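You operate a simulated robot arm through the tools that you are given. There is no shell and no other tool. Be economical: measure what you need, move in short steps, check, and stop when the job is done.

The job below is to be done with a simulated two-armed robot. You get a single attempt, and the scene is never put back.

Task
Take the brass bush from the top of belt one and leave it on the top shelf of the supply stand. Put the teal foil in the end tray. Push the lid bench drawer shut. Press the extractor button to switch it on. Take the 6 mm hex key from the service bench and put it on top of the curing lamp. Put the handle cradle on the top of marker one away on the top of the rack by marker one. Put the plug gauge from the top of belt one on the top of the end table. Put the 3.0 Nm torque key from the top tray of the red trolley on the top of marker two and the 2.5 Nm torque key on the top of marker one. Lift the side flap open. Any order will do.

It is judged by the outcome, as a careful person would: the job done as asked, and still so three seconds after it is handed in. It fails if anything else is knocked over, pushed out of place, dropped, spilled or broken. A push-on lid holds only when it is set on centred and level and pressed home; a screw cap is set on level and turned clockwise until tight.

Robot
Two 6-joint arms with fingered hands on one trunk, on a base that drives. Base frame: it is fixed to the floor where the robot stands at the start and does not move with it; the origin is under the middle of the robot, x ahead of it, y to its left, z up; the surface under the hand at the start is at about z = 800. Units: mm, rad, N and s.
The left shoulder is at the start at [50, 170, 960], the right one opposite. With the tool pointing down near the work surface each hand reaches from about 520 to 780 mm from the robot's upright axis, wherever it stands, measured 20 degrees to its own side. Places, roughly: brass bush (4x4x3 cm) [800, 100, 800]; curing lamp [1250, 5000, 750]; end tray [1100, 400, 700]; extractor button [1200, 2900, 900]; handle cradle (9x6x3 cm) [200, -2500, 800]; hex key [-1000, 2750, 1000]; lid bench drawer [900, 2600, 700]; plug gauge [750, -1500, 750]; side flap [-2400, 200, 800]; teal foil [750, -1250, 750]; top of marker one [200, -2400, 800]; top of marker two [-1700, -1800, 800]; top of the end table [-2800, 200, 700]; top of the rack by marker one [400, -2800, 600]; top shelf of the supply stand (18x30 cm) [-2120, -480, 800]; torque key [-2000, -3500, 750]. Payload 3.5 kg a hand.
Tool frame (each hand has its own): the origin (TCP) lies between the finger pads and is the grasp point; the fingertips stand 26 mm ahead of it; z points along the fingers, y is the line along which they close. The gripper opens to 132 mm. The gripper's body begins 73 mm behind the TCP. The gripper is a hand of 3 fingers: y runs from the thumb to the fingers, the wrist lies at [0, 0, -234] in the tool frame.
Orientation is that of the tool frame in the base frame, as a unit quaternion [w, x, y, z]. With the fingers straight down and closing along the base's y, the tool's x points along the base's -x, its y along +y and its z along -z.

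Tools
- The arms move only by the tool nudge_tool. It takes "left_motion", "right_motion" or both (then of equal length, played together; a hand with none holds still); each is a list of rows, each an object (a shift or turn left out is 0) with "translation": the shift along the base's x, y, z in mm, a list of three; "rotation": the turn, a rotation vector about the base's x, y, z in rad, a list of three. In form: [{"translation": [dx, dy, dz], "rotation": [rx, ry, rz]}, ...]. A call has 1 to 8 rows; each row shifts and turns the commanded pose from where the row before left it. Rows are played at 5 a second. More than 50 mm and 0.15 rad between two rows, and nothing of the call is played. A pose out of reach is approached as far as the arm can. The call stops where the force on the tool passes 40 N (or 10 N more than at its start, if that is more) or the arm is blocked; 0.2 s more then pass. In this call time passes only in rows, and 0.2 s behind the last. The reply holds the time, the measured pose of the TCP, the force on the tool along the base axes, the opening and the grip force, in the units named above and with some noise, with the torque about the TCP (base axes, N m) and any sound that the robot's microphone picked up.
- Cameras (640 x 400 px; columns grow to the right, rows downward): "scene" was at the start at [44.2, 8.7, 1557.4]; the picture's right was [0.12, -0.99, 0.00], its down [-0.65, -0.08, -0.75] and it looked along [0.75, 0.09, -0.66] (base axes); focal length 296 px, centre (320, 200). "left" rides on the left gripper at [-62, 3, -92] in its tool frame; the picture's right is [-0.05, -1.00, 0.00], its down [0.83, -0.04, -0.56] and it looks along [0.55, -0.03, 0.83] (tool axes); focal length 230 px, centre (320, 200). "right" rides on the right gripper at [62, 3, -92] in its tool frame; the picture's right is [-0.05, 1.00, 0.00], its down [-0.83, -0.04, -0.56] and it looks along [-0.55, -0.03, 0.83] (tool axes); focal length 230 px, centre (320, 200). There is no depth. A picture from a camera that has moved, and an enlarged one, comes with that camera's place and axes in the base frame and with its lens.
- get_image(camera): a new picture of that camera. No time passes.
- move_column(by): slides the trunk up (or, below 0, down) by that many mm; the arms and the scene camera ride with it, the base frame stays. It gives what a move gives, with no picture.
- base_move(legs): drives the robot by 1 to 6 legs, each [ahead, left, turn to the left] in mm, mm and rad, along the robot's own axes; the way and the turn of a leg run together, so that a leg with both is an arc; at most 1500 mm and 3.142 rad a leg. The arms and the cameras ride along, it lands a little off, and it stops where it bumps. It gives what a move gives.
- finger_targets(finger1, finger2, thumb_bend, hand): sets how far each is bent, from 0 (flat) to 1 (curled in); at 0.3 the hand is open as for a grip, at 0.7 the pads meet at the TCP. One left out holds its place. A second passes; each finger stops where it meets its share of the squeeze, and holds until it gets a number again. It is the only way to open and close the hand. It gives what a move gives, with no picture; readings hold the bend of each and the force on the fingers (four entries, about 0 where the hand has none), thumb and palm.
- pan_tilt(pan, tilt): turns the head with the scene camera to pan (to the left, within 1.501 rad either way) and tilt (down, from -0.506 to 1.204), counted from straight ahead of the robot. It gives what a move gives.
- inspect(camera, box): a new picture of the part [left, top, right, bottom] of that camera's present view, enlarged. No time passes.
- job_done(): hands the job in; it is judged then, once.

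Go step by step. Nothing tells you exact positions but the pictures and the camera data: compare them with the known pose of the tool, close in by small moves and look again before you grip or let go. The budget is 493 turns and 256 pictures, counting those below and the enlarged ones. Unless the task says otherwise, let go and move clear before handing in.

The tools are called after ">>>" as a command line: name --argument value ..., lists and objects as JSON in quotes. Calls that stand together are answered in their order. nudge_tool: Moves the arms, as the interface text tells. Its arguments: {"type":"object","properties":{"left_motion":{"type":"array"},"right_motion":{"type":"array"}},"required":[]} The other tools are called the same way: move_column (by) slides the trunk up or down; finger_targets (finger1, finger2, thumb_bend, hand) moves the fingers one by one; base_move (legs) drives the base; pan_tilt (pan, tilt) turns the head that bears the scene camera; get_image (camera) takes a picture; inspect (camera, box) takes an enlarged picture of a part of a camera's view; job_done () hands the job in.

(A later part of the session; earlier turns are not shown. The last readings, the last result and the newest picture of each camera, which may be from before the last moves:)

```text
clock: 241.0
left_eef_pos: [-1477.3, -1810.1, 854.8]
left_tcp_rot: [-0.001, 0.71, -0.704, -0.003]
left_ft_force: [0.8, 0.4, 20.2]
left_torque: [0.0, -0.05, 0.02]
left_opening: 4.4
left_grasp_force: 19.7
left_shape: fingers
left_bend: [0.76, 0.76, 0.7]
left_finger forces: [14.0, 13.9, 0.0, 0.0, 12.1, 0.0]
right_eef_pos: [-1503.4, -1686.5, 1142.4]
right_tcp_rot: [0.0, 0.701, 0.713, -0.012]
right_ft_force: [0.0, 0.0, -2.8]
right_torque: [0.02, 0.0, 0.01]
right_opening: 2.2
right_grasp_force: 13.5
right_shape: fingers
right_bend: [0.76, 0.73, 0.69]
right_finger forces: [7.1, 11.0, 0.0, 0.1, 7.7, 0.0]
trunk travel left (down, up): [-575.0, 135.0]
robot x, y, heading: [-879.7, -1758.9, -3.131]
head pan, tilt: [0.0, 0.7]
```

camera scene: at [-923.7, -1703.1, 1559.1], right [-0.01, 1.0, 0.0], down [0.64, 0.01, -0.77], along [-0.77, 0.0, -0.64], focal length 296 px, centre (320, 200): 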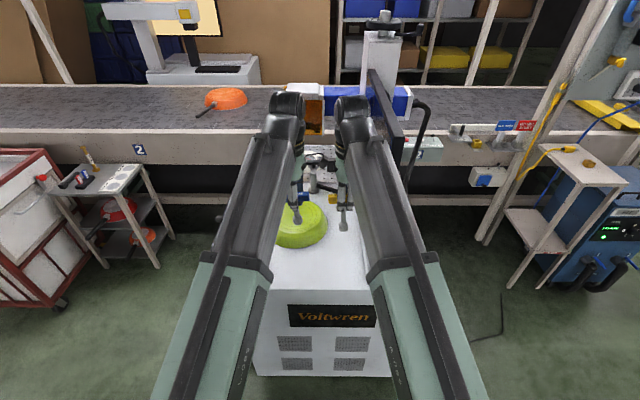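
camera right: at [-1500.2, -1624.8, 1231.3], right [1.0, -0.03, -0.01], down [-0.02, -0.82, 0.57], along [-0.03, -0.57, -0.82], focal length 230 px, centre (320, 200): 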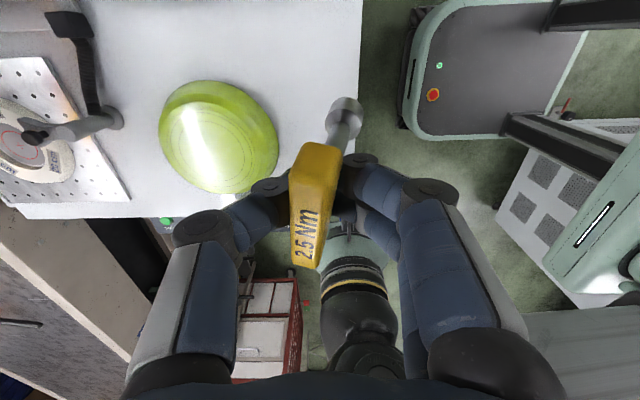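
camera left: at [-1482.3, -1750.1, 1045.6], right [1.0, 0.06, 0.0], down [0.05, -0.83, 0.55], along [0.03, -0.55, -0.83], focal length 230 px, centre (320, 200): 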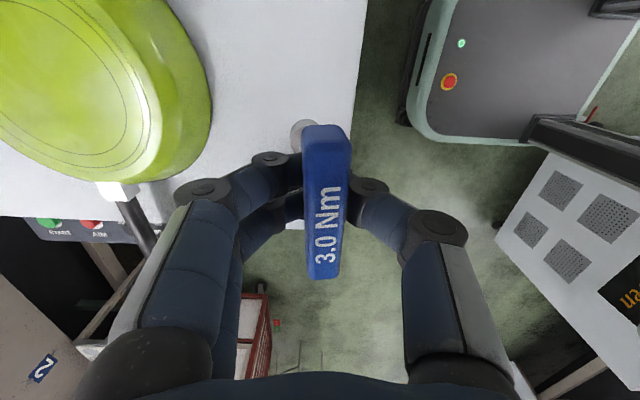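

Contact is firm. I ease up 3 mm and open gradually.

>>> nudge_tool --left_motion '[{"translation": [0, 0, 3]}]'

>>> finger_targets --hand "left" --finger1 0.68 --finger2 0.67 --thumb_bend 0.67

>>> finger_targets --hand "left" --finger1 0.56 --finger2 0.56 --thumb_bend 0.56

>>> get_image --camera "left"

```text
clock: 241.4
left_eef_pos: [-1477.4, -1808.7, 855.4]
left_tcp_rot: [-0.003, 0.711, -0.703, -0.001]
left_ft_force: [0.2, 0.3, 6.3]
left_torque: [-0.01, -0.02, -0.03]
left_opening: 4.3
left_grasp_force: 16.8
left_shape: fingers
left_bend: [0.76, 0.75, 0.69]
left_finger forces: [12.3, 12.9, 0.1, 0.0, 9.7, 0.0]
right_eef_pos: [-1502.9, -1687.4, 1140.2]
right_tcp_rot: [0.001, 0.701, 0.713, -0.012]
right_ft_force: [-0.1, 0.0, -1.4]
right_torque: [-0.04, 0.01, -0.01]
right_opening: 2.1
right_grasp_force: 12.7
right_shape: fingers
right_bend: [0.76, 0.73, 0.69]
right_finger forces: [7.1, 11.1, 0.0, 0.0, 7.7, 0.0]
trunk travel left (down, up): [-575.0, 135.0]
robot x, y, heading: [-877.4, -1760.6, -3.133]
head pan, tilt: [0.0, 0.7]
```

```text
clock: 242.4
left_eef_pos: [-1477.8, -1810.1, 856.2]
left_tcp_rot: [-0.003, 0.71, -0.704, -0.002]
left_ft_force: [-0.1, -0.5, 0.7]
left_torque: [-0.01, 0.01, -0.02]
left_opening: 12.4
left_grasp_force: 0.2
left_shape: fingers
left_bend: [0.68, 0.67, 0.67]
left_finger forces: [0.2, 0.2, 0.0, 0.0, 0.0, 0.0]
right_eef_pos: [-1504.5, -1687.0, 1140.1]
right_tcp_rot: [0.001, 0.7, 0.714, -0.012]
right_ft_force: [0.5, 0.6, -2.7]
right_torque: [0.01, 0.03, 0.0]
right_opening: 2.2
right_grasp_force: 13.7
right_shape: fingers
right_bend: [0.76, 0.73, 0.69]
right_finger forces: [7.1, 11.1, 0.0, 0.0, 7.7, 0.1]
trunk travel left (down, up): [-575.0, 135.0]
robot x, y, heading: [-881.2, -1759.7, -3.133]
head pan, tilt: [0.0, 0.7]
```

```text
clock: 243.4
left_eef_pos: [-1476.5, -1811.2, 855.3]
left_tcp_rot: [-0.002, 0.71, -0.704, -0.002]
left_ft_force: [0.5, 0.0, 0.5]
left_torque: [0.0, 0.0, -0.06]
left_opening: 47.7
left_grasp_force: 0.2
left_shape: fingers
left_bend: [0.56, 0.56, 0.56]
left_finger forces: [0.0, 0.0, 0.0, 0.1, 0.0, 0.0]
right_eef_pos: [-1503.0, -1688.6, 1141.5]
right_tcp_rot: [0.001, 0.701, 0.713, -0.012]
right_ft_force: [-0.4, 0.1, -1.7]
right_torque: [-0.01, -0.01, 0.01]
right_opening: 2.2
right_grasp_force: 13.4
right_shape: fingers
right_bend: [0.76, 0.73, 0.69]
right_finger forces: [7.1, 11.0, 0.0, 0.1, 7.7, 0.0]
trunk travel left (down, up): [-575.0, 135.0]
robot x, y, heading: [-879.7, -1760.5, -3.134]
head pan, tilt: [0.0, 0.7]
```

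```text
125 pictures are left
camera left: at [-1481.1, -1749.8, 948.2], right [1.0, 0.06, 0.0], down [0.05, -0.83, 0.55], along [0.03, -0.55, -0.83], focal length 230 px, centre (320, 200)
```

left: 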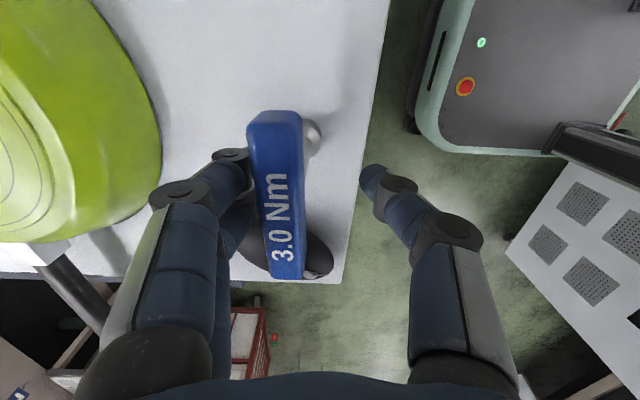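

>>> inspect --camera "scene" --box '[260, 200, 340, 280]'

```text
5.00 times, centred on (300, 240) of scene
camera zoom: at [-923.4, -1761.9, 1559.1], right [-0.01, 1.0, 0.0], down [0.64, 0.0, -0.76], along [-0.76, -0.01, -0.64], focal length 1481 px, centre (420, 0)
```

zoom: 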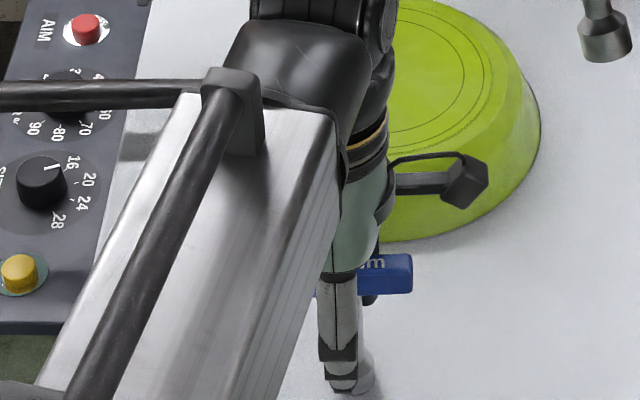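

>>> nudge_tool --left_motion '[{"translation": [-7, 0, 0]}]'

>>> get_image --camera "left"

```text
clock: 243.8
left_eef_pos: [-1484.3, -1811.1, 855.9]
left_tcp_rot: [-0.003, 0.71, -0.704, -0.001]
left_ft_force: [-0.5, 0.4, -0.2]
left_torque: [0.02, -0.02, 0.0]
left_opening: 48.2
left_grasp_force: 0.0
left_shape: fingers
left_bend: [0.56, 0.56, 0.56]
left_finger forces: [0.0, 0.0, 0.0, 0.0, 0.0, 0.0]
right_eef_pos: [-1504.0, -1687.5, 1140.4]
right_tcp_rot: [0.0, 0.701, 0.713, -0.012]
right_ft_force: [0.1, 0.6, -2.7]
right_torque: [0.0, -0.01, 0.02]
right_opening: 2.1
right_grasp_force: 13.3
right_shape: fingers
right_bend: [0.76, 0.73, 0.69]
right_finger forces: [7.2, 11.0, 0.1, 0.0, 7.8, 0.0]
trunk travel left (down, up): [-575.0, 135.0]
robot x, y, heading: [-878.6, -1759.6, -3.135]
head pan, tilt: [0.0, 0.7]
```

```text
123 pictures are left
camera left: at [-1488.5, -1750.3, 948.3], right [1.0, 0.06, 0.0], down [0.05, -0.83, 0.55], along [0.03, -0.55, -0.83], focal length 230 px, centre (320, 200)
```

left: 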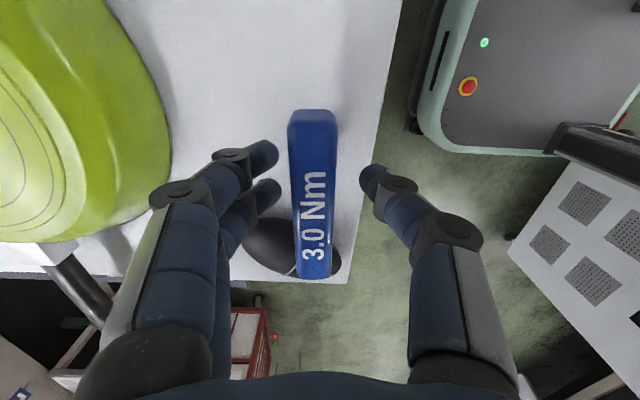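

The key now stands upright, clear of the fingers. I raise the left hand straight up.

>>> nudge_tool --left_motion '[{"translation": [0, 0, 20]}, {"translation": [0, 0, 40]}, {"translation": [0, 0, 45]}, {"translation": [0, 0, 45]}, {"translation": [0, 0, 45]}]'

>>> get_image --camera "left"

```text
clock: 245.0
left_eef_pos: [-1483.5, -1811.1, 1051.5]
left_tcp_rot: [-0.002, 0.711, -0.703, -0.002]
left_ft_force: [-0.5, 0.7, 0.4]
left_torque: [0.04, -0.01, -0.03]
left_opening: 47.9
left_grasp_force: 0.0
left_shape: fingers
left_bend: [0.56, 0.56, 0.56]
left_finger forces: [0.0, 0.0, 0.0, 0.0, 0.1, 0.1]
right_eef_pos: [-1502.8, -1688.4, 1140.1]
right_tcp_rot: [0.0, 0.701, 0.713, -0.011]
right_ft_force: [0.8, -0.4, -1.4]
right_torque: [0.0, 0.02, 0.01]
right_opening: 2.2
right_grasp_force: 12.8
right_shape: fingers
right_bend: [0.76, 0.73, 0.69]
right_finger forces: [7.1, 11.1, 0.1, 0.0, 7.6, 0.1]
trunk travel left (down, up): [-575.0, 135.0]
robot x, y, heading: [-877.0, -1759.7, -3.137]
head pan, tilt: [0.0, 0.7]
```

```text
122 pictures are left
camera left: at [-1487.2, -1750.2, 1143.7], right [1.0, 0.06, 0.0], down [0.05, -0.83, 0.55], along [0.03, -0.55, -0.83], focal length 230 px, centre (320, 200)
```

left: 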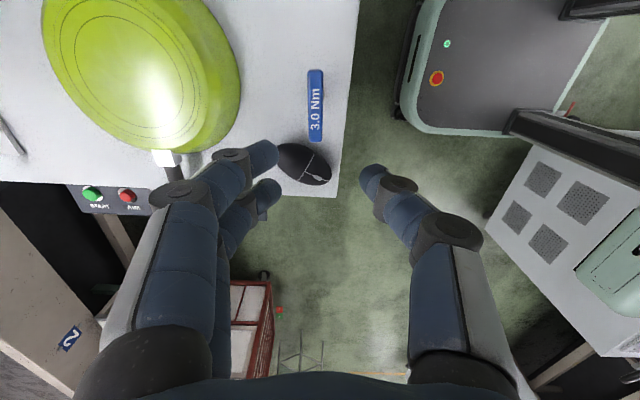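

The 3.0 key stands on marker two. I drive down the aisle to about y=-2950, turn around to face +x, and look at marker one and the rack.

>>> base_move --legs '[[-50, 0, 0], [0, 1190, 0], [0, 0, 1.5708], [0, 0, 1.5708]]'

>>> pan_tilt --pan 0.3 --tilt 0.5

>>> get_image --camera "scene"

```text
clock: 259.5
left_eef_pos: [-214.5, -2904.5, 1050.7]
left_tcp_rot: [0.001, 0.689, 0.725, -0.002]
left_ft_force: [-0.6, 0.5, -0.2]
left_torque: [0.01, -0.02, -0.01]
left_opening: 47.8
left_grasp_force: 0.1
left_shape: fingers
left_bend: [0.56, 0.56, 0.56]
left_finger forces: [0.1, 0.1, 0.1, 0.0, 0.0, 0.0]
right_eef_pos: [-188.3, -3026.8, 1141.2]
right_tcp_rot: [-0.011, 0.728, -0.685, -0.001]
right_ft_force: [-0.5, 0.0, -1.5]
right_torque: [0.02, -0.01, -0.01]
right_opening: 2.0
right_grasp_force: 9.8
right_shape: fingers
right_bend: [0.76, 0.74, 0.69]
right_finger forces: [4.5, 7.6, 0.1, 0.1, 7.4, 0.0]
trunk travel left (down, up): [-575.0, 135.0]
robot x, y, heading: [-813.5, -2977.4, 0.051]
head pan, tilt: [0.0, 0.7]
```

```text
clock: 260.3
left_eef_pos: [-213.5, -2905.0, 1049.5]
left_tcp_rot: [0.002, 0.689, 0.725, -0.003]
left_ft_force: [-0.8, -1.0, 0.5]
left_torque: [-0.02, 0.03, 0.0]
left_opening: 47.6
left_grasp_force: 0.0
left_shape: fingers
left_bend: [0.56, 0.56, 0.56]
left_finger forces: [0.0, 0.1, 0.1, 0.1, 0.0, 0.0]
right_eef_pos: [-188.6, -3027.3, 1140.3]
right_tcp_rot: [-0.011, 0.728, -0.686, -0.001]
right_ft_force: [-1.2, -0.9, -2.2]
right_torque: [0.03, -0.01, 0.02]
right_opening: 1.8
right_grasp_force: 9.6
right_shape: fingers
right_bend: [0.76, 0.74, 0.69]
right_finger forces: [4.5, 7.7, 0.1, 0.0, 7.4, 0.0]
trunk travel left (down, up): [-575.0, 135.0]
robot x, y, heading: [-817.4, -2980.9, 0.051]
head pan, tilt: [0.3, 0.499]
```

```text
121 pictures are left
camera scene: at [-769.4, -2952.0, 1576.7], right [0.34, -0.94, 0.0], down [-0.45, -0.16, -0.88], along [0.82, 0.3, -0.48], focal length 296 px, centre (320, 200)
```

scene: 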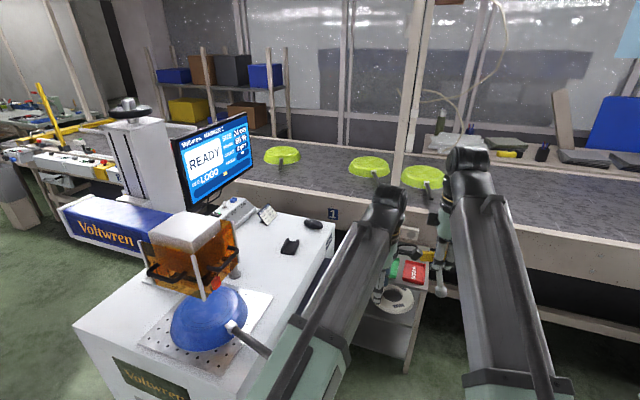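

>>> inspect --camera "scene" --box '[200, 190, 360, 310]'

>>> inspect --camera "scene" --box '[350, 210, 480, 330]'

```text
3.33 times, centred on (280, 250) of scene
camera zoom: at [-769.4, -2952.0, 1576.7], right [0.34, -0.94, 0.0], down [-0.45, -0.16, -0.88], along [0.82, 0.3, -0.48], focal length 987 px, centre (453, 33)
```

zoom: 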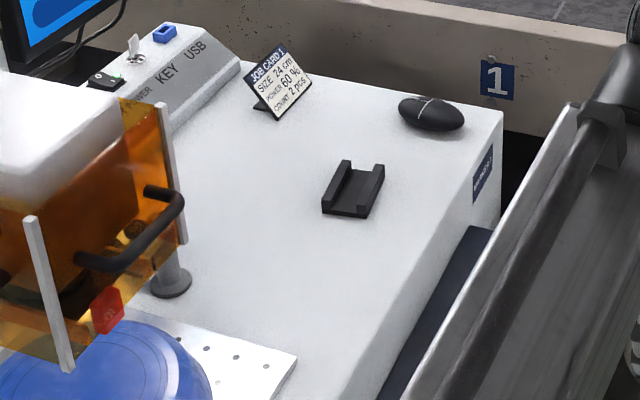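

```text
3.33 times, centred on (415, 270) of scene
camera zoom: at [-769.4, -2952.0, 1576.7], right [0.34, -0.94, 0.0], down [-0.45, -0.16, -0.88], along [0.82, 0.3, -0.48], focal length 987 px, centre (3, -33)
```

zoom: 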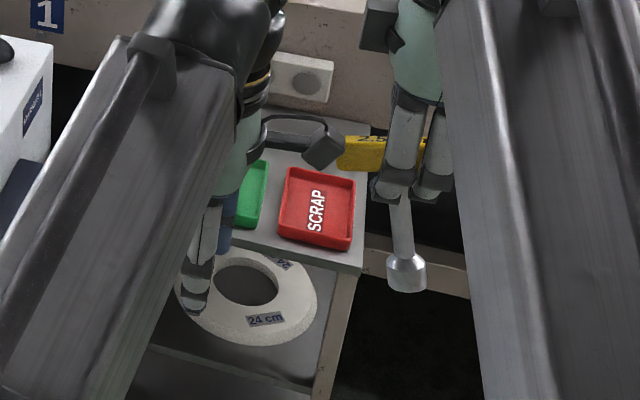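

The handle cradle is on marker one near [177, -2462], and the rack stands near [430, -2930]. I go round to marker one's south side: turn to face +y and strafe to x≈-100.

>>> base_move --legs '[[0, -170, -0.05], [0, 0, 1.5708], [0, -400, 0]]'

>>> pan_tilt --pan -0.7 --tilt 0.6

>>> get_image --camera "scene"

```text
clock: 267.7
left_eef_pos: [-472.9, -2538.3, 1050.1]
left_tcp_rot: [0.003, -0.013, 1.0, 0.0]
left_ft_force: [0.7, -0.9, 0.9]
left_torque: [0.0, 0.01, 0.02]
left_opening: 47.9
left_grasp_force: 0.1
left_shape: fingers
left_bend: [0.56, 0.56, 0.56]
left_finger forces: [0.1, 0.0, 0.0, 0.0, 0.1, 0.0]
right_eef_pos: [-350.7, -2515.5, 1140.9]
right_tcp_rot: [-0.007, 1.0, 0.018, -0.009]
right_ft_force: [-0.2, 0.1, -2.9]
right_torque: [0.01, 0.02, -0.02]
right_opening: 1.8
right_grasp_force: 9.1
right_shape: fingers
right_bend: [0.76, 0.74, 0.69]
right_finger forces: [3.7, 6.7, 0.0, 0.1, 7.2, 0.0]
trunk travel left (down, up): [-575.0, 135.0]
robot x, y, heading: [-411.0, -3146.1, 1.592]
head pan, tilt: [0.3, 0.499]
```

```text
clock: 269.0
left_eef_pos: [-473.2, -2538.6, 1051.8]
left_tcp_rot: [0.002, -0.013, 1.0, 0.0]
left_ft_force: [0.2, -0.2, 0.0]
left_torque: [0.03, -0.01, -0.01]
left_opening: 47.8
left_grasp_force: 0.0
left_shape: fingers
left_bend: [0.56, 0.56, 0.56]
left_finger forces: [0.1, 0.1, 0.1, 0.0, 0.1, 0.0]
right_eef_pos: [-350.9, -2516.8, 1140.3]
right_tcp_rot: [-0.007, 1.0, 0.017, -0.009]
right_ft_force: [-0.4, 0.7, -1.9]
right_torque: [0.01, -0.01, 0.01]
right_opening: 1.5
right_grasp_force: 8.6
right_shape: fingers
right_bend: [0.76, 0.74, 0.69]
right_finger forces: [3.8, 6.6, 0.0, 0.1, 7.2, 0.0]
trunk travel left (down, up): [-575.0, 135.0]
robot x, y, heading: [-410.7, -3145.9, 1.595]
head pan, tilt: [-0.7, 0.6]
```

```text
118 pictures are left
camera scene: at [-356.3, -3114.4, 1567.7], right [0.78, -0.62, 0.0], down [-0.35, -0.44, -0.83], along [0.52, 0.64, -0.56], focal length 296 px, centre (320, 200)
```

scene: 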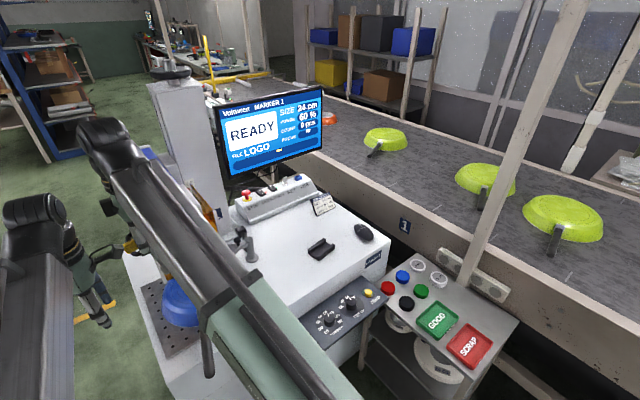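

>>> finger_targets --hand "right" --finger1 0.84 --finger2 0.82 --thumb_bend 0.79

>>> inspect --camera "scene" --box '[260, 180, 540, 390]'

>>> get_image --camera "right"

```text
clock: 270.0
left_eef_pos: [-474.3, -2538.9, 1050.2]
left_tcp_rot: [0.003, -0.013, 1.0, 0.0]
left_ft_force: [1.0, -1.2, 0.1]
left_torque: [-0.01, -0.01, 0.0]
left_opening: 47.6
left_grasp_force: 0.1
left_shape: fingers
left_bend: [0.56, 0.56, 0.56]
left_finger forces: [0.1, 0.0, 0.1, 0.1, 0.1, 0.0]
right_eef_pos: [-350.6, -2517.4, 1141.2]
right_tcp_rot: [-0.009, 1.0, 0.018, -0.009]
right_ft_force: [-0.5, 0.2, -2.4]
right_torque: [-0.01, 0.04, -0.02]
right_opening: 2.4
right_grasp_force: 20.5
right_shape: fingers
right_bend: [0.82, 0.77, 0.71]
right_finger forces: [13.1, 12.7, 0.0, 0.1, 16.2, 0.0]
trunk travel left (down, up): [-575.0, 135.0]
robot x, y, heading: [-413.9, -3144.4, 1.595]
head pan, tilt: [-0.7, 0.6]
```

```text
1.90 times, centred on (400, 285) of scene
camera zoom: at [-356.2, -3114.5, 1567.7], right [0.78, -0.62, 0.0], down [-0.35, -0.44, -0.82], along [0.52, 0.64, -0.57], focal length 564 px, centre (168, 38)
```

zoom: 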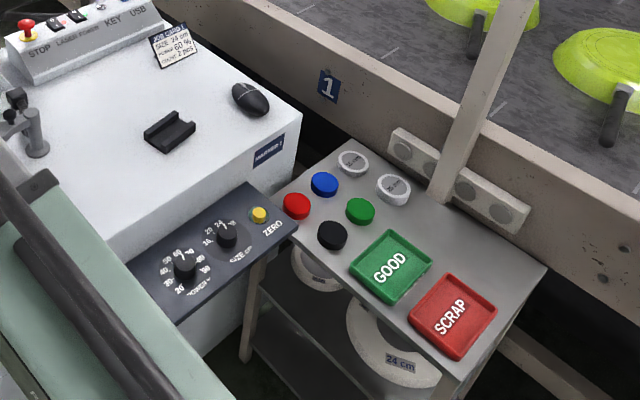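

```text
116 pictures are left
camera right: at [-287.3, -2519.7, 1231.1], right [-0.02, -1.0, -0.02], down [-0.82, 0.0, 0.57], along [-0.57, 0.02, -0.82], focal length 230 px, centre (320, 200)
```

right: 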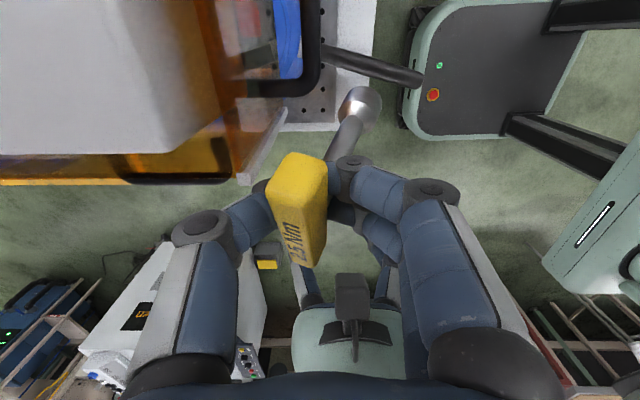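

Grip is firm again. The laser guard box is close, so I back off 200, tuck the left hand, strafe right, then approach.

>>> base_move --legs '[[-200, 0, -0.024], [0, -310, 0]]'

>>> nudge_tool --left_motion '[{"translation": [0, -30, 20]}, {"translation": [0, -30, 20]}]'

>>> pan_tilt --pan -0.1 --tilt 0.6

>>> get_image --camera "scene"

```text
clock: 273.2
left_eef_pos: [-142.4, -2738.6, 1050.2]
left_tcp_rot: [0.003, 0.002, 1.0, 0.0]
left_ft_force: [0.2, -0.7, -0.9]
left_torque: [0.0, 0.02, 0.0]
left_opening: 47.8
left_grasp_force: 0.0
left_shape: fingers
left_bend: [0.56, 0.56, 0.56]
left_finger forces: [0.1, 0.0, 0.0, 0.0, 0.1, 0.1]
right_eef_pos: [-19.3, -2720.0, 1140.4]
right_tcp_rot: [-0.008, 1.0, 0.003, -0.009]
right_ft_force: [0.2, -0.3, -2.4]
right_torque: [-0.01, 0.02, -0.02]
right_opening: 2.8
right_grasp_force: 20.6
right_shape: fingers
right_bend: [0.82, 0.77, 0.71]
right_finger forces: [12.8, 11.9, 0.0, 0.0, 16.2, 0.0]
trunk travel left (down, up): [-575.0, 135.0]
robot x, y, heading: [-101.2, -3342.8, 1.563]
head pan, tilt: [-0.7, 0.6]
```

```text
clock: 273.8
left_eef_pos: [-144.5, -2798.0, 1090.0]
left_tcp_rot: [0.003, 0.002, 1.0, 0.0]
left_ft_force: [-0.5, 0.3, 0.2]
left_torque: [0.02, -0.03, -0.02]
left_opening: 47.5
left_grasp_force: 0.0
left_shape: fingers
left_bend: [0.56, 0.56, 0.56]
left_finger forces: [0.0, 0.1, 0.0, 0.0, 0.1, 0.1]
right_eef_pos: [-19.7, -2719.5, 1141.5]
right_tcp_rot: [-0.008, 1.0, 0.002, -0.009]
right_ft_force: [0.8, 0.6, -2.4]
right_torque: [0.0, -0.01, 0.01]
right_opening: 2.8
right_grasp_force: 20.0
right_shape: fingers
right_bend: [0.82, 0.77, 0.71]
right_finger forces: [12.8, 12.0, 0.0, 0.1, 16.1, 0.0]
trunk travel left (down, up): [-575.0, 135.0]
robot x, y, heading: [-99.9, -3340.5, 1.564]
head pan, tilt: [-0.7, 0.6]
```

```text
clock: 274.8
left_eef_pos: [-142.7, -2797.3, 1089.7]
left_tcp_rot: [0.003, 0.001, 1.0, -0.001]
left_ft_force: [0.3, 0.5, -0.2]
left_torque: [0.02, -0.02, 0.01]
left_opening: 47.8
left_grasp_force: 0.1
left_shape: fingers
left_bend: [0.56, 0.56, 0.56]
left_finger forces: [0.0, 0.0, 0.0, 0.1, 0.0, 0.0]
right_eef_pos: [-19.3, -2720.0, 1141.9]
right_tcp_rot: [-0.007, 1.0, 0.002, -0.009]
right_ft_force: [-1.3, -0.2, -2.3]
right_torque: [-0.04, 0.04, 0.0]
right_opening: 2.9
right_grasp_force: 19.9
right_shape: fingers
right_bend: [0.82, 0.77, 0.71]
right_finger forces: [12.8, 11.9, 0.0, 0.0, 16.1, 0.0]
trunk travel left (down, up): [-575.0, 135.0]
robot x, y, heading: [-101.8, -3346.2, 1.564]
head pan, tilt: [-0.099, 0.6]
```

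```text
115 pictures are left
camera scene: at [-91.8, -3296.2, 1567.7], right [0.99, -0.11, 0.0], down [-0.06, -0.56, -0.82], along [0.09, 0.82, -0.57], focal length 296 px, centre (320, 200)
```

scene: 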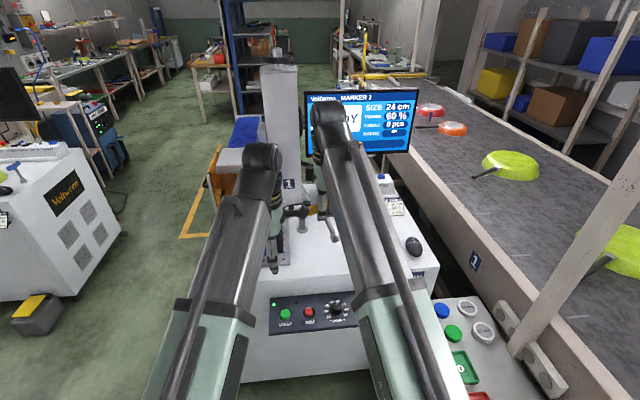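

I rotate the right hand to bring the tilted yellow key back to vertical, then check its view.

>>> nudge_tool --right_motion '[{"rotation": [0.09, 0.06, 0]}, {"rotation": [0.09, 0.06, 0]}, {"rotation": [0.09, 0.06, 0]}]'

>>> get_image --camera "right"

>>> inspect --camera "scene" --box '[260, 130, 400, 290]'

```text
clock: 275.6
left_eef_pos: [-142.6, -2798.3, 1090.6]
left_tcp_rot: [0.003, 0.002, 1.0, 0.0]
left_ft_force: [-0.1, -0.4, 0.2]
left_torque: [0.0, 0.02, -0.01]
left_opening: 48.1
left_grasp_force: 0.1
left_shape: fingers
left_bend: [0.56, 0.56, 0.56]
left_finger forces: [0.0, 0.0, 0.1, 0.0, 0.0, 0.1]
right_eef_pos: [-18.9, -2720.1, 1140.9]
right_tcp_rot: [-0.143, 0.985, 0.002, -0.098]
right_ft_force: [0.3, 0.4, -2.0]
right_torque: [0.04, -0.03, 0.03]
right_opening: 2.9
right_grasp_force: 20.1
right_shape: fingers
right_bend: [0.83, 0.77, 0.71]
right_finger forces: [14.6, 10.4, 0.1, 0.1, 14.8, 0.1]
trunk travel left (down, up): [-575.0, 135.0]
robot x, y, heading: [-102.5, -3343.5, 1.564]
head pan, tilt: [-0.099, 0.6]
```

```text
114 pictures are left
camera right: at [58.9, -2747.5, 1214.3], right [-0.07, -0.96, -0.27], down [-0.71, -0.14, 0.69], along [-0.7, 0.24, -0.67], focal length 230 px, centre (320, 200)
```

right: 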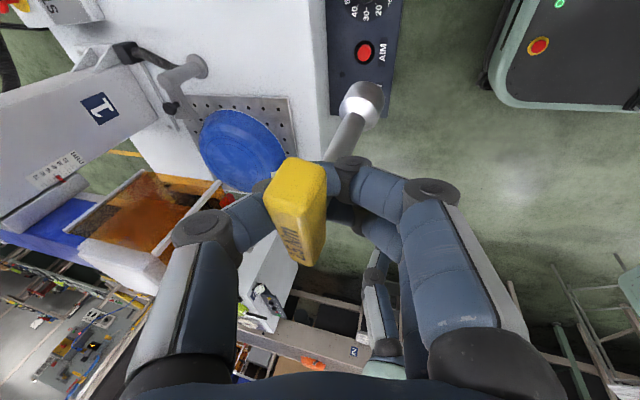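

```text
2.50 times, centred on (330, 210) of scene
camera zoom: at [-91.7, -3296.4, 1567.7], right [0.99, -0.11, 0.0], down [-0.06, -0.56, -0.83], along [0.09, 0.82, -0.56], focal length 740 px, centre (295, 175)
```

zoom: 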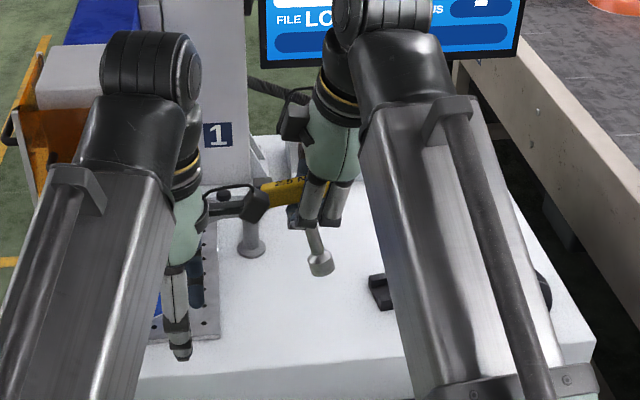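

>>> nudge_tool --right_motion '[{"rotation": [0, 0.09, 0]}, {"rotation": [0, 0.08, 0]}]'

>>> get_image --camera "right"

>>> inspect --camera "scene" --box '[290, 170, 370, 270]'

```text
clock: 276.2
left_eef_pos: [-144.1, -2798.1, 1090.8]
left_tcp_rot: [0.003, 0.002, 1.0, -0.001]
left_ft_force: [0.4, 0.3, -0.2]
left_torque: [-0.01, 0.01, 0.02]
left_opening: 48.0
left_grasp_force: 0.0
left_shape: fingers
left_bend: [0.56, 0.56, 0.56]
left_finger forces: [0.0, 0.0, 0.0, 0.0, 0.0, 0.1]
right_eef_pos: [-20.2, -2719.9, 1141.1]
right_tcp_rot: [-0.144, 0.973, -0.009, -0.182]
right_ft_force: [-0.1, -0.1, -3.2]
right_torque: [0.0, 0.05, -0.01]
right_opening: 3.2
right_grasp_force: 19.7
right_shape: fingers
right_bend: [0.83, 0.78, 0.71]
right_finger forces: [14.7, 10.1, 0.0, 0.1, 14.4, 0.0]
trunk travel left (down, up): [-575.0, 135.0]
robot x, y, heading: [-102.7, -3342.3, 1.568]
head pan, tilt: [-0.099, 0.6]
```

```text
112 pictures are left
camera right: at [70.1, -2747.2, 1200.4], right [-0.12, -0.96, -0.26], down [-0.58, -0.14, 0.8], along [-0.81, 0.24, -0.54], focal length 230 px, centre (320, 200)
```

right: 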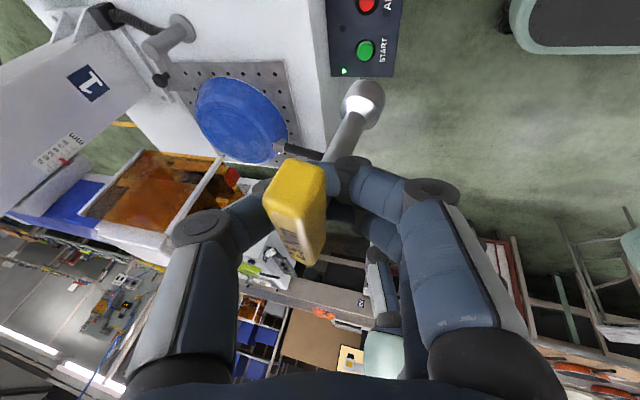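

```text
4.00 times, centred on (330, 220) of scene
camera zoom: at [-91.8, -3296.1, 1567.7], right [0.99, -0.11, 0.0], down [-0.06, -0.56, -0.82], along [0.09, 0.82, -0.57], focal length 1185 px, centre (280, 120)
```

zoom: 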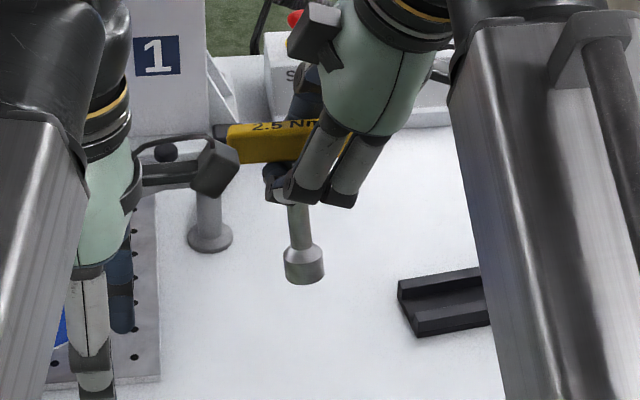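

>>> nudge_tool --right_motion '[{"rotation": [0, 0.1, 0]}]'

>>> inspect --camera "scene" --box '[290, 170, 370, 270]'

```text
clock: 276.6
left_eef_pos: [-143.0, -2797.7, 1090.3]
left_tcp_rot: [0.002, 0.002, 1.0, 0.0]
left_ft_force: [1.0, -0.3, 0.0]
left_torque: [-0.04, -0.02, 0.02]
left_opening: 47.7
left_grasp_force: 0.1
left_shape: fingers
left_bend: [0.56, 0.56, 0.56]
left_finger forces: [0.0, 0.0, 0.0, 0.1, 0.1, 0.0]
right_eef_pos: [-20.6, -2720.3, 1140.4]
right_tcp_rot: [-0.141, 0.963, -0.016, -0.231]
right_ft_force: [0.1, -0.5, -2.4]
right_torque: [-0.02, 0.01, -0.01]
right_opening: 3.4
right_grasp_force: 19.6
right_shape: fingers
right_bend: [0.83, 0.78, 0.72]
right_finger forces: [14.8, 9.9, 0.1, 0.1, 14.3, 0.0]
trunk travel left (down, up): [-575.0, 135.0]
robot x, y, heading: [-102.0, -3344.5, 1.563]
head pan, tilt: [-0.099, 0.6]
```

```text
4.00 times, centred on (330, 220) of scene
camera zoom: at [-91.6, -3296.1, 1567.7], right [0.99, -0.11, 0.0], down [-0.06, -0.56, -0.82], along [0.09, 0.82, -0.57], focal length 1185 px, centre (280, 120)
```

zoom: 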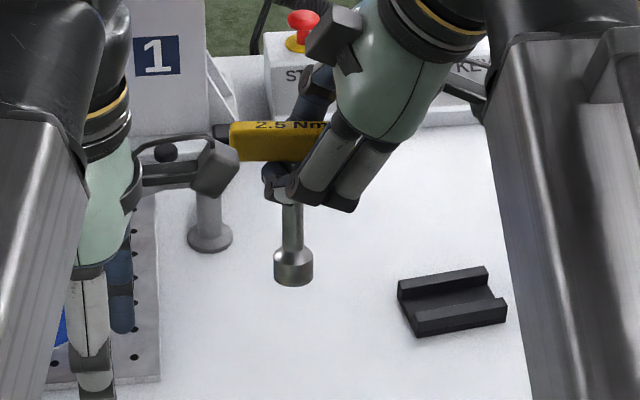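

The key is now vertical. I drive 190 mm forward and set it down around [20, -2510], left of the cradle.

>>> base_move --legs '[[190, 0, 0]]'

>>> nudge_tool --right_motion '[{"translation": [20, 5, -40]}, {"translation": [15, 5, -45]}, {"translation": [0, 0, -45]}, {"translation": [0, 0, -45]}, {"translation": [0, 0, -40]}]'

>>> get_image --camera "scene"

>>> inspect --camera "scene" --box '[270, 190, 390, 310]'

```text
clock: 278.2
left_eef_pos: [-143.1, -2605.3, 1090.3]
left_tcp_rot: [0.001, 0.002, 1.0, -0.001]
left_ft_force: [-0.5, -0.3, -0.2]
left_torque: [-0.03, 0.01, 0.01]
left_opening: 47.9
left_grasp_force: 0.1
left_shape: fingers
left_bend: [0.56, 0.56, 0.56]
left_finger forces: [0.1, 0.0, 0.0, 0.1, 0.0, 0.0]
right_eef_pos: [-19.1, -2525.6, 1138.4]
right_tcp_rot: [-0.141, 0.963, -0.017, -0.23]
right_ft_force: [0.3, 0.1, -2.5]
right_torque: [-0.03, 0.02, 0.01]
right_opening: 3.6
right_grasp_force: 19.5
right_shape: fingers
right_bend: [0.83, 0.78, 0.72]
right_finger forces: [14.7, 9.7, 0.0, 0.0, 14.2, 0.0]
trunk travel left (down, up): [-575.0, 135.0]
robot x, y, heading: [-103.1, -3148.6, 1.569]
head pan, tilt: [-0.099, 0.6]
```

```text
clock: 279.4
left_eef_pos: [-144.0, -2604.8, 1090.8]
left_tcp_rot: [0.002, 0.002, 1.0, 0.0]
left_ft_force: [0.0, 0.4, -0.1]
left_torque: [0.0, 0.03, -0.04]
left_opening: 48.2
left_grasp_force: 0.0
left_shape: fingers
left_bend: [0.56, 0.56, 0.56]
left_finger forces: [0.0, 0.1, 0.0, 0.0, 0.1, 0.0]
right_eef_pos: [-76.2, -2533.2, 968.2]
right_tcp_rot: [-0.14, 0.964, -0.023, -0.226]
right_ft_force: [0.7, -0.2, -2.7]
right_torque: [-0.01, -0.03, 0.06]
right_opening: 4.0
right_grasp_force: 19.3
right_shape: fingers
right_bend: [0.83, 0.78, 0.72]
right_finger forces: [14.7, 9.8, 0.0, 0.1, 14.3, 0.1]
right hand out of reach, approached as far as the arm can: row 1, 2, 3, 4, 5
trunk travel left (down, up): [-575.0, 135.0]
robot x, y, heading: [-98.9, -3146.5, 1.567]
head pan, tilt: [-0.099, 0.6]
```

```text
109 pictures are left
camera scene: at [-90.8, -3103.2, 1567.7], right [0.99, -0.1, 0.0], down [-0.06, -0.56, -0.82], along [0.09, 0.82, -0.57], focal length 296 px, centre (320, 200)
```

scene: 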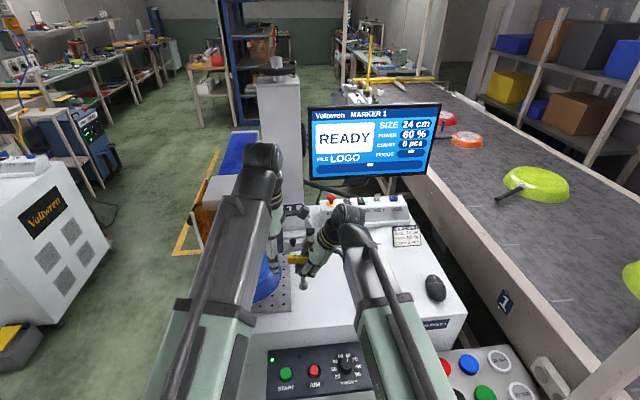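

```text
3.33 times, centred on (330, 250) of scene
camera zoom: at [-90.8, -3103.2, 1567.7], right [0.99, -0.1, 0.0], down [-0.06, -0.56, -0.82], along [0.09, 0.82, -0.57], focal length 987 px, centre (287, 33)
```

zoom: 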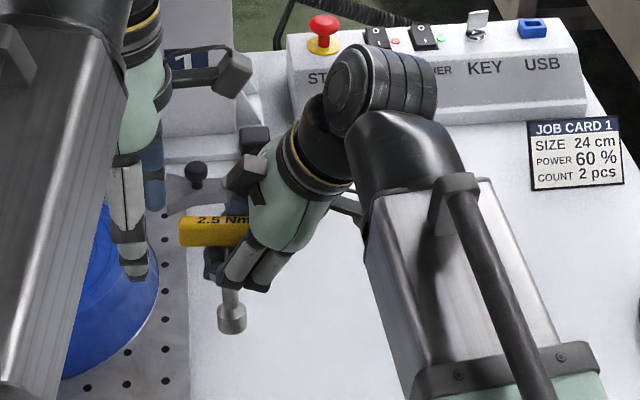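

The tilted wrist limits reach, so I shift the base 65 mm to the right instead (the rack still has clearance).

>>> base_move --legs '[[0, -65, 0]]'

>>> nudge_tool --right_motion '[{"translation": [0, 0, -30]}, {"translation": [0, 0, -25]}]'

>>> inspect --camera "scene" --box '[260, 200, 380, 320]'

```text
clock: 280.4
left_eef_pos: [-76.1, -2605.1, 1090.8]
left_tcp_rot: [0.002, 0.002, 1.0, 0.0]
left_ft_force: [-0.6, -0.2, -0.4]
left_torque: [0.0, 0.04, -0.01]
left_opening: 48.0
left_grasp_force: 0.2
left_shape: fingers
left_bend: [0.56, 0.56, 0.56]
left_finger forces: [0.0, 0.1, 0.1, 0.0, 0.0, 0.1]
right_eef_pos: [-10.3, -2532.5, 968.7]
right_tcp_rot: [-0.14, 0.963, -0.023, -0.228]
right_ft_force: [-0.4, -0.2, -1.9]
right_torque: [-0.02, -0.02, 0.02]
right_opening: 4.0
right_grasp_force: 18.8
right_shape: fingers
right_bend: [0.83, 0.78, 0.72]
right_finger forces: [14.7, 9.8, 0.0, 0.1, 14.3, 0.0]
trunk travel left (down, up): [-575.0, 135.0]
robot x, y, heading: [-36.2, -3148.9, 1.559]
head pan, tilt: [-0.099, 0.6]
```

```text
clock: 281.0
left_eef_pos: [-77.3, -2605.3, 1090.8]
left_tcp_rot: [0.003, 0.003, 1.0, 0.0]
left_ft_force: [-0.5, -0.1, -0.2]
left_torque: [-0.01, -0.03, 0.0]
left_opening: 47.9
left_grasp_force: 0.1
left_shape: fingers
left_bend: [0.56, 0.56, 0.56]
left_finger forces: [0.0, 0.1, 0.1, 0.0, 0.0, 0.0]
right_eef_pos: [-26.0, -2534.8, 920.5]
right_tcp_rot: [-0.139, 0.964, -0.026, -0.224]
right_ft_force: [0.1, -0.5, -2.8]
right_torque: [-0.03, -0.01, 0.02]
right_opening: 3.6
right_grasp_force: 19.0
right_shape: fingers
right_bend: [0.83, 0.78, 0.72]
right_finger forces: [14.7, 9.8, 0.0, 0.0, 14.4, 0.0]
right hand out of reach, approached as far as the arm can: row 1, 2
trunk travel left (down, up): [-575.0, 135.0]
robot x, y, heading: [-33.2, -3155.9, 1.558]
head pan, tilt: [-0.099, 0.6]
```

```text
3.33 times, centred on (320, 260) of scene
camera zoom: at [-25.5, -3103.7, 1567.7], right [0.99, -0.11, 0.0], down [-0.06, -0.56, -0.82], along [0.09, 0.82, -0.57], focal length 987 px, centre (320, 0)
```

zoom: 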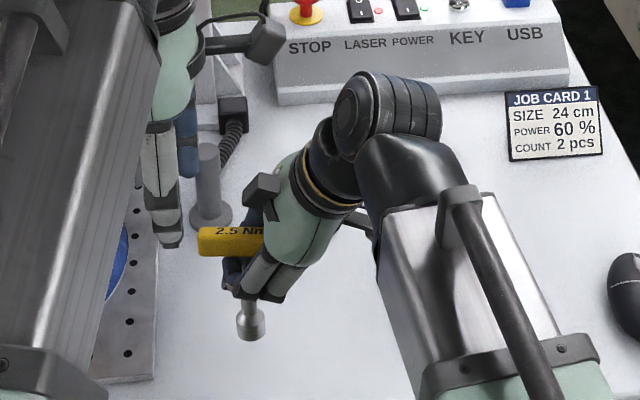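

The spot below the foot is free. I use the trunk to lower the rest, keeping the arm posture.

>>> move_column --by -40

>>> inspect --camera "scene" --box '[260, 220, 340, 300]'

```text
clock: 281.8
left_eef_pos: [-77.9, -2605.9, 1051.9]
left_tcp_rot: [0.003, 0.003, 1.0, 0.0]
left_ft_force: [0.1, 0.3, 0.9]
left_torque: [-0.01, -0.01, -0.01]
left_opening: 47.9
left_grasp_force: 0.1
left_shape: fingers
left_bend: [0.56, 0.56, 0.56]
left_finger forces: [0.0, 0.0, 0.1, 0.0, 0.0, 0.1]
right_eef_pos: [-25.1, -2535.3, 880.8]
right_tcp_rot: [-0.141, 0.964, -0.027, -0.224]
right_ft_force: [0.4, 0.7, -2.6]
right_torque: [0.01, -0.04, 0.02]
right_opening: 3.7
right_grasp_force: 19.7
right_shape: fingers
right_bend: [0.83, 0.78, 0.72]
right_finger forces: [14.7, 9.8, 0.0, 0.0, 14.4, 0.0]
trunk travel left (down, up): [-535.0, 175.0]
robot x, y, heading: [-37.3, -3148.2, 1.562]
head pan, tilt: [-0.099, 0.6]
```

```text
5.00 times, centred on (300, 260) of scene
camera zoom: at [-25.2, -3103.9, 1527.7], right [0.99, -0.11, 0.0], down [-0.06, -0.56, -0.83], along [0.09, 0.82, -0.56], focal length 1481 px, centre (420, -100)
```

zoom: 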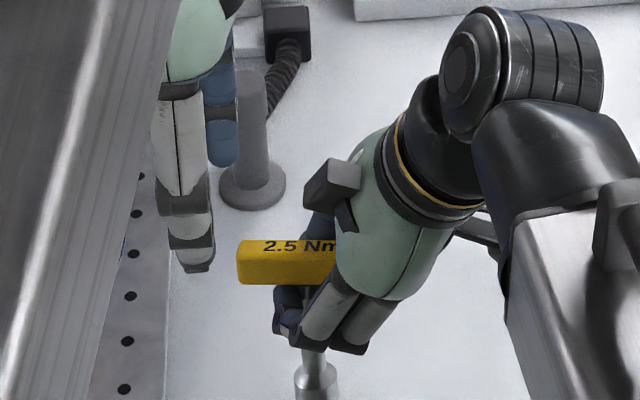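

>>> move_column --by -12

>>> move_column --by -4

>>> inspect --camera "scene" --box '[260, 240, 340, 320]'

```text
clock: 282.4
left_eef_pos: [-77.7, -2604.8, 1038.8]
left_tcp_rot: [0.003, 0.003, 1.0, -0.001]
left_ft_force: [0.0, 0.6, -0.1]
left_torque: [0.0, -0.01, 0.0]
left_opening: 47.6
left_grasp_force: 0.0
left_shape: fingers
left_bend: [0.56, 0.56, 0.56]
left_finger forces: [0.1, 0.1, 0.1, 0.0, 0.0, 0.1]
right_eef_pos: [-26.2, -2536.1, 867.7]
right_tcp_rot: [-0.14, 0.964, -0.027, -0.224]
right_ft_force: [0.1, -0.2, -1.6]
right_torque: [-0.03, -0.03, -0.01]
right_opening: 3.8
right_grasp_force: 19.6
right_shape: fingers
right_bend: [0.83, 0.78, 0.72]
right_finger forces: [14.6, 9.9, 0.1, 0.1, 14.4, 0.1]
trunk travel left (down, up): [-523.0, 187.0]
robot x, y, heading: [-35.1, -3151.3, 1.56]
head pan, tilt: [-0.099, 0.6]
```

```text
clock: 282.9
left_eef_pos: [-78.2, -2605.7, 1034.7]
left_tcp_rot: [0.002, 0.002, 1.0, 0.0]
left_ft_force: [0.0, -1.3, -0.3]
left_torque: [0.0, -0.03, -0.01]
left_opening: 48.0
left_grasp_force: 0.0
left_shape: fingers
left_bend: [0.56, 0.56, 0.56]
left_finger forces: [0.0, 0.0, 0.0, 0.0, 0.1, 0.0]
right_eef_pos: [-25.8, -2536.1, 864.2]
right_tcp_rot: [-0.141, 0.964, -0.027, -0.224]
right_ft_force: [0.5, -0.1, -2.3]
right_torque: [-0.01, -0.01, 0.01]
right_opening: 3.8
right_grasp_force: 19.6
right_shape: fingers
right_bend: [0.83, 0.78, 0.72]
right_finger forces: [14.7, 9.8, 0.0, 0.1, 14.3, 0.0]
trunk travel left (down, up): [-519.0, 191.0]
robot x, y, heading: [-33.8, -3150.3, 1.561]
head pan, tilt: [-0.099, 0.6]
```

```text
5.00 times, centred on (300, 280) of scene
camera zoom: at [-25.2, -3103.9, 1511.7], right [0.99, -0.11, 0.0], down [-0.06, -0.56, -0.83], along [0.09, 0.82, -0.56], focal length 1481 px, centre (420, -200)
```

zoom: 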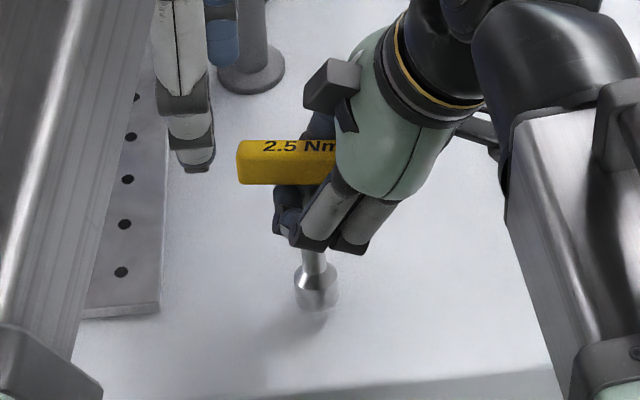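

>>> move_column --by -4

>>> move_column --by -3

>>> inspect --camera "scene" --box '[260, 240, 340, 320]'

```text
clock: 283.5
left_eef_pos: [-76.9, -2606.3, 1031.1]
left_tcp_rot: [0.003, 0.002, 1.0, 0.0]
left_ft_force: [-0.1, -0.2, 0.0]
left_torque: [-0.02, 0.02, -0.02]
left_opening: 47.5
left_grasp_force: 0.1
left_shape: fingers
left_bend: [0.56, 0.56, 0.56]
left_finger forces: [0.0, 0.0, 0.0, 0.0, 0.0, 0.0]
right_eef_pos: [-26.3, -2534.8, 859.1]
right_tcp_rot: [-0.14, 0.964, -0.027, -0.224]
right_ft_force: [1.0, 1.3, -1.3]
right_torque: [0.0, -0.03, -0.02]
right_opening: 3.3
right_grasp_force: 19.2
right_shape: fingers
right_bend: [0.83, 0.78, 0.72]
right_finger forces: [14.5, 9.7, 0.0, 0.0, 14.5, 0.0]
trunk travel left (down, up): [-515.0, 195.0]
robot x, y, heading: [-35.0, -3150.1, 1.559]
head pan, tilt: [-0.099, 0.6]
```

```text
clock: 284.0
left_eef_pos: [-76.9, -2605.3, 1026.9]
left_tcp_rot: [0.003, 0.003, 1.0, 0.0]
left_ft_force: [-0.6, 0.2, 0.2]
left_torque: [0.04, -0.01, 0.0]
left_opening: 47.7
left_grasp_force: 0.1
left_shape: fingers
left_bend: [0.56, 0.56, 0.56]
left_finger forces: [0.0, 0.1, 0.0, 0.0, 0.0, 0.0]
right_eef_pos: [-26.9, -2536.1, 856.6]
right_tcp_rot: [-0.14, 0.964, -0.026, -0.225]
right_ft_force: [1.0, -0.2, -1.2]
right_torque: [0.05, -0.03, 0.0]
right_opening: 3.8
right_grasp_force: 19.3
right_shape: fingers
right_bend: [0.83, 0.78, 0.72]
right_finger forces: [14.6, 9.7, 0.1, 0.0, 14.4, 0.0]
trunk travel left (down, up): [-512.0, 198.0]
robot x, y, heading: [-33.5, -3149.7, 1.56]
head pan, tilt: [-0.099, 0.6]
```

```text
5.00 times, centred on (300, 280) of scene
camera zoom: at [-25.2, -3103.8, 1504.7], right [0.99, -0.11, 0.0], down [-0.06, -0.56, -0.83], along [0.09, 0.82, -0.56], focal length 1481 px, centre (420, -200)
```

zoom: 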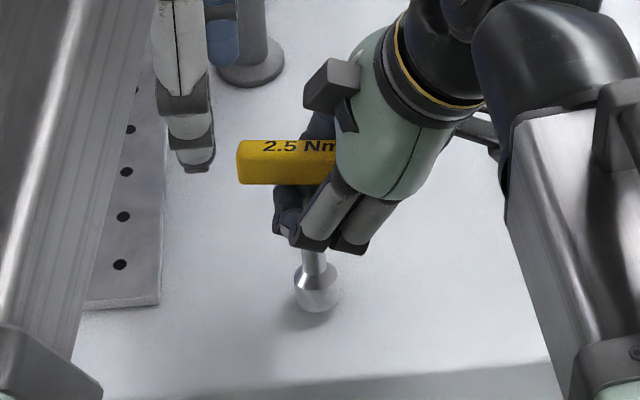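

>>> move_column --by -3

>>> move_column --by -2

>>> inspect --camera "scene" --box '[280, 260, 340, 320]'

```text
clock: 284.5
left_eef_pos: [-77.1, -2606.2, 1023.7]
left_tcp_rot: [0.002, 0.002, 1.0, 0.0]
left_ft_force: [-0.4, -0.7, 0.6]
left_torque: [0.01, -0.02, 0.02]
left_opening: 48.0
left_grasp_force: 0.1
left_shape: fingers
left_bend: [0.56, 0.56, 0.56]
left_finger forces: [0.0, 0.0, 0.0, 0.0, 0.1, 0.1]
right_eef_pos: [-26.8, -2535.1, 854.7]
right_tcp_rot: [-0.14, 0.964, -0.028, -0.225]
right_ft_force: [-0.7, 0.5, -2.8]
right_torque: [0.0, 0.0, -0.01]
right_opening: 3.9
right_grasp_force: 19.1
right_shape: fingers
right_bend: [0.83, 0.78, 0.72]
right_finger forces: [14.6, 9.7, 0.1, 0.0, 14.4, 0.0]
trunk travel left (down, up): [-509.0, 201.0]
robot x, y, heading: [-34.4, -3151.6, 1.562]
head pan, tilt: [-0.099, 0.6]
```

```text
clock: 285.0
left_eef_pos: [-76.8, -2606.7, 1022.8]
left_tcp_rot: [0.003, 0.002, 1.0, 0.0]
left_ft_force: [-0.5, 0.2, -0.2]
left_torque: [0.02, 0.0, 0.01]
left_opening: 47.6
left_grasp_force: 0.0
left_shape: fingers
left_bend: [0.56, 0.56, 0.56]
left_finger forces: [0.1, 0.0, 0.1, 0.0, 0.0, 0.0]
right_eef_pos: [-25.7, -2535.8, 853.9]
right_tcp_rot: [-0.141, 0.964, -0.027, -0.224]
right_ft_force: [-0.1, 1.2, 2.5]
right_torque: [0.01, 0.05, 0.01]
right_opening: 4.4
right_grasp_force: 20.1
right_shape: fingers
right_bend: [0.84, 0.78, 0.72]
right_finger forces: [15.4, 10.2, 0.0, 0.1, 15.1, 0.0]
trunk travel left (down, up): [-507.0, 203.0]
robot x, y, heading: [-32.4, -3153.1, 1.566]
head pan, tilt: [-0.099, 0.6]
```

```text
6.67 times, centred on (310, 290) of scene
camera zoom: at [-25.2, -3104.1, 1499.8], right [0.99, -0.11, 0.0], down [-0.06, -0.56, -0.83], along [0.09, 0.82, -0.56], focal length 1975 px, centre (387, -400)
```

zoom: 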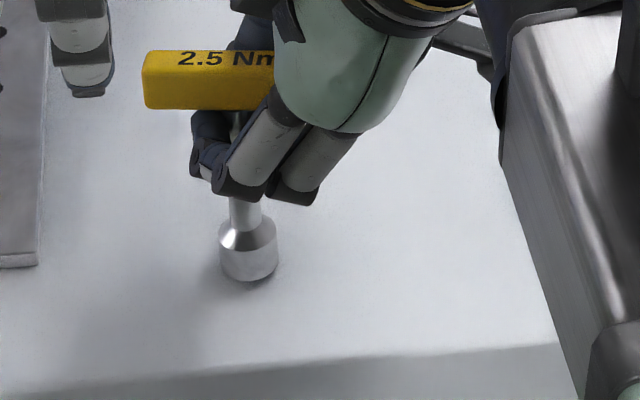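

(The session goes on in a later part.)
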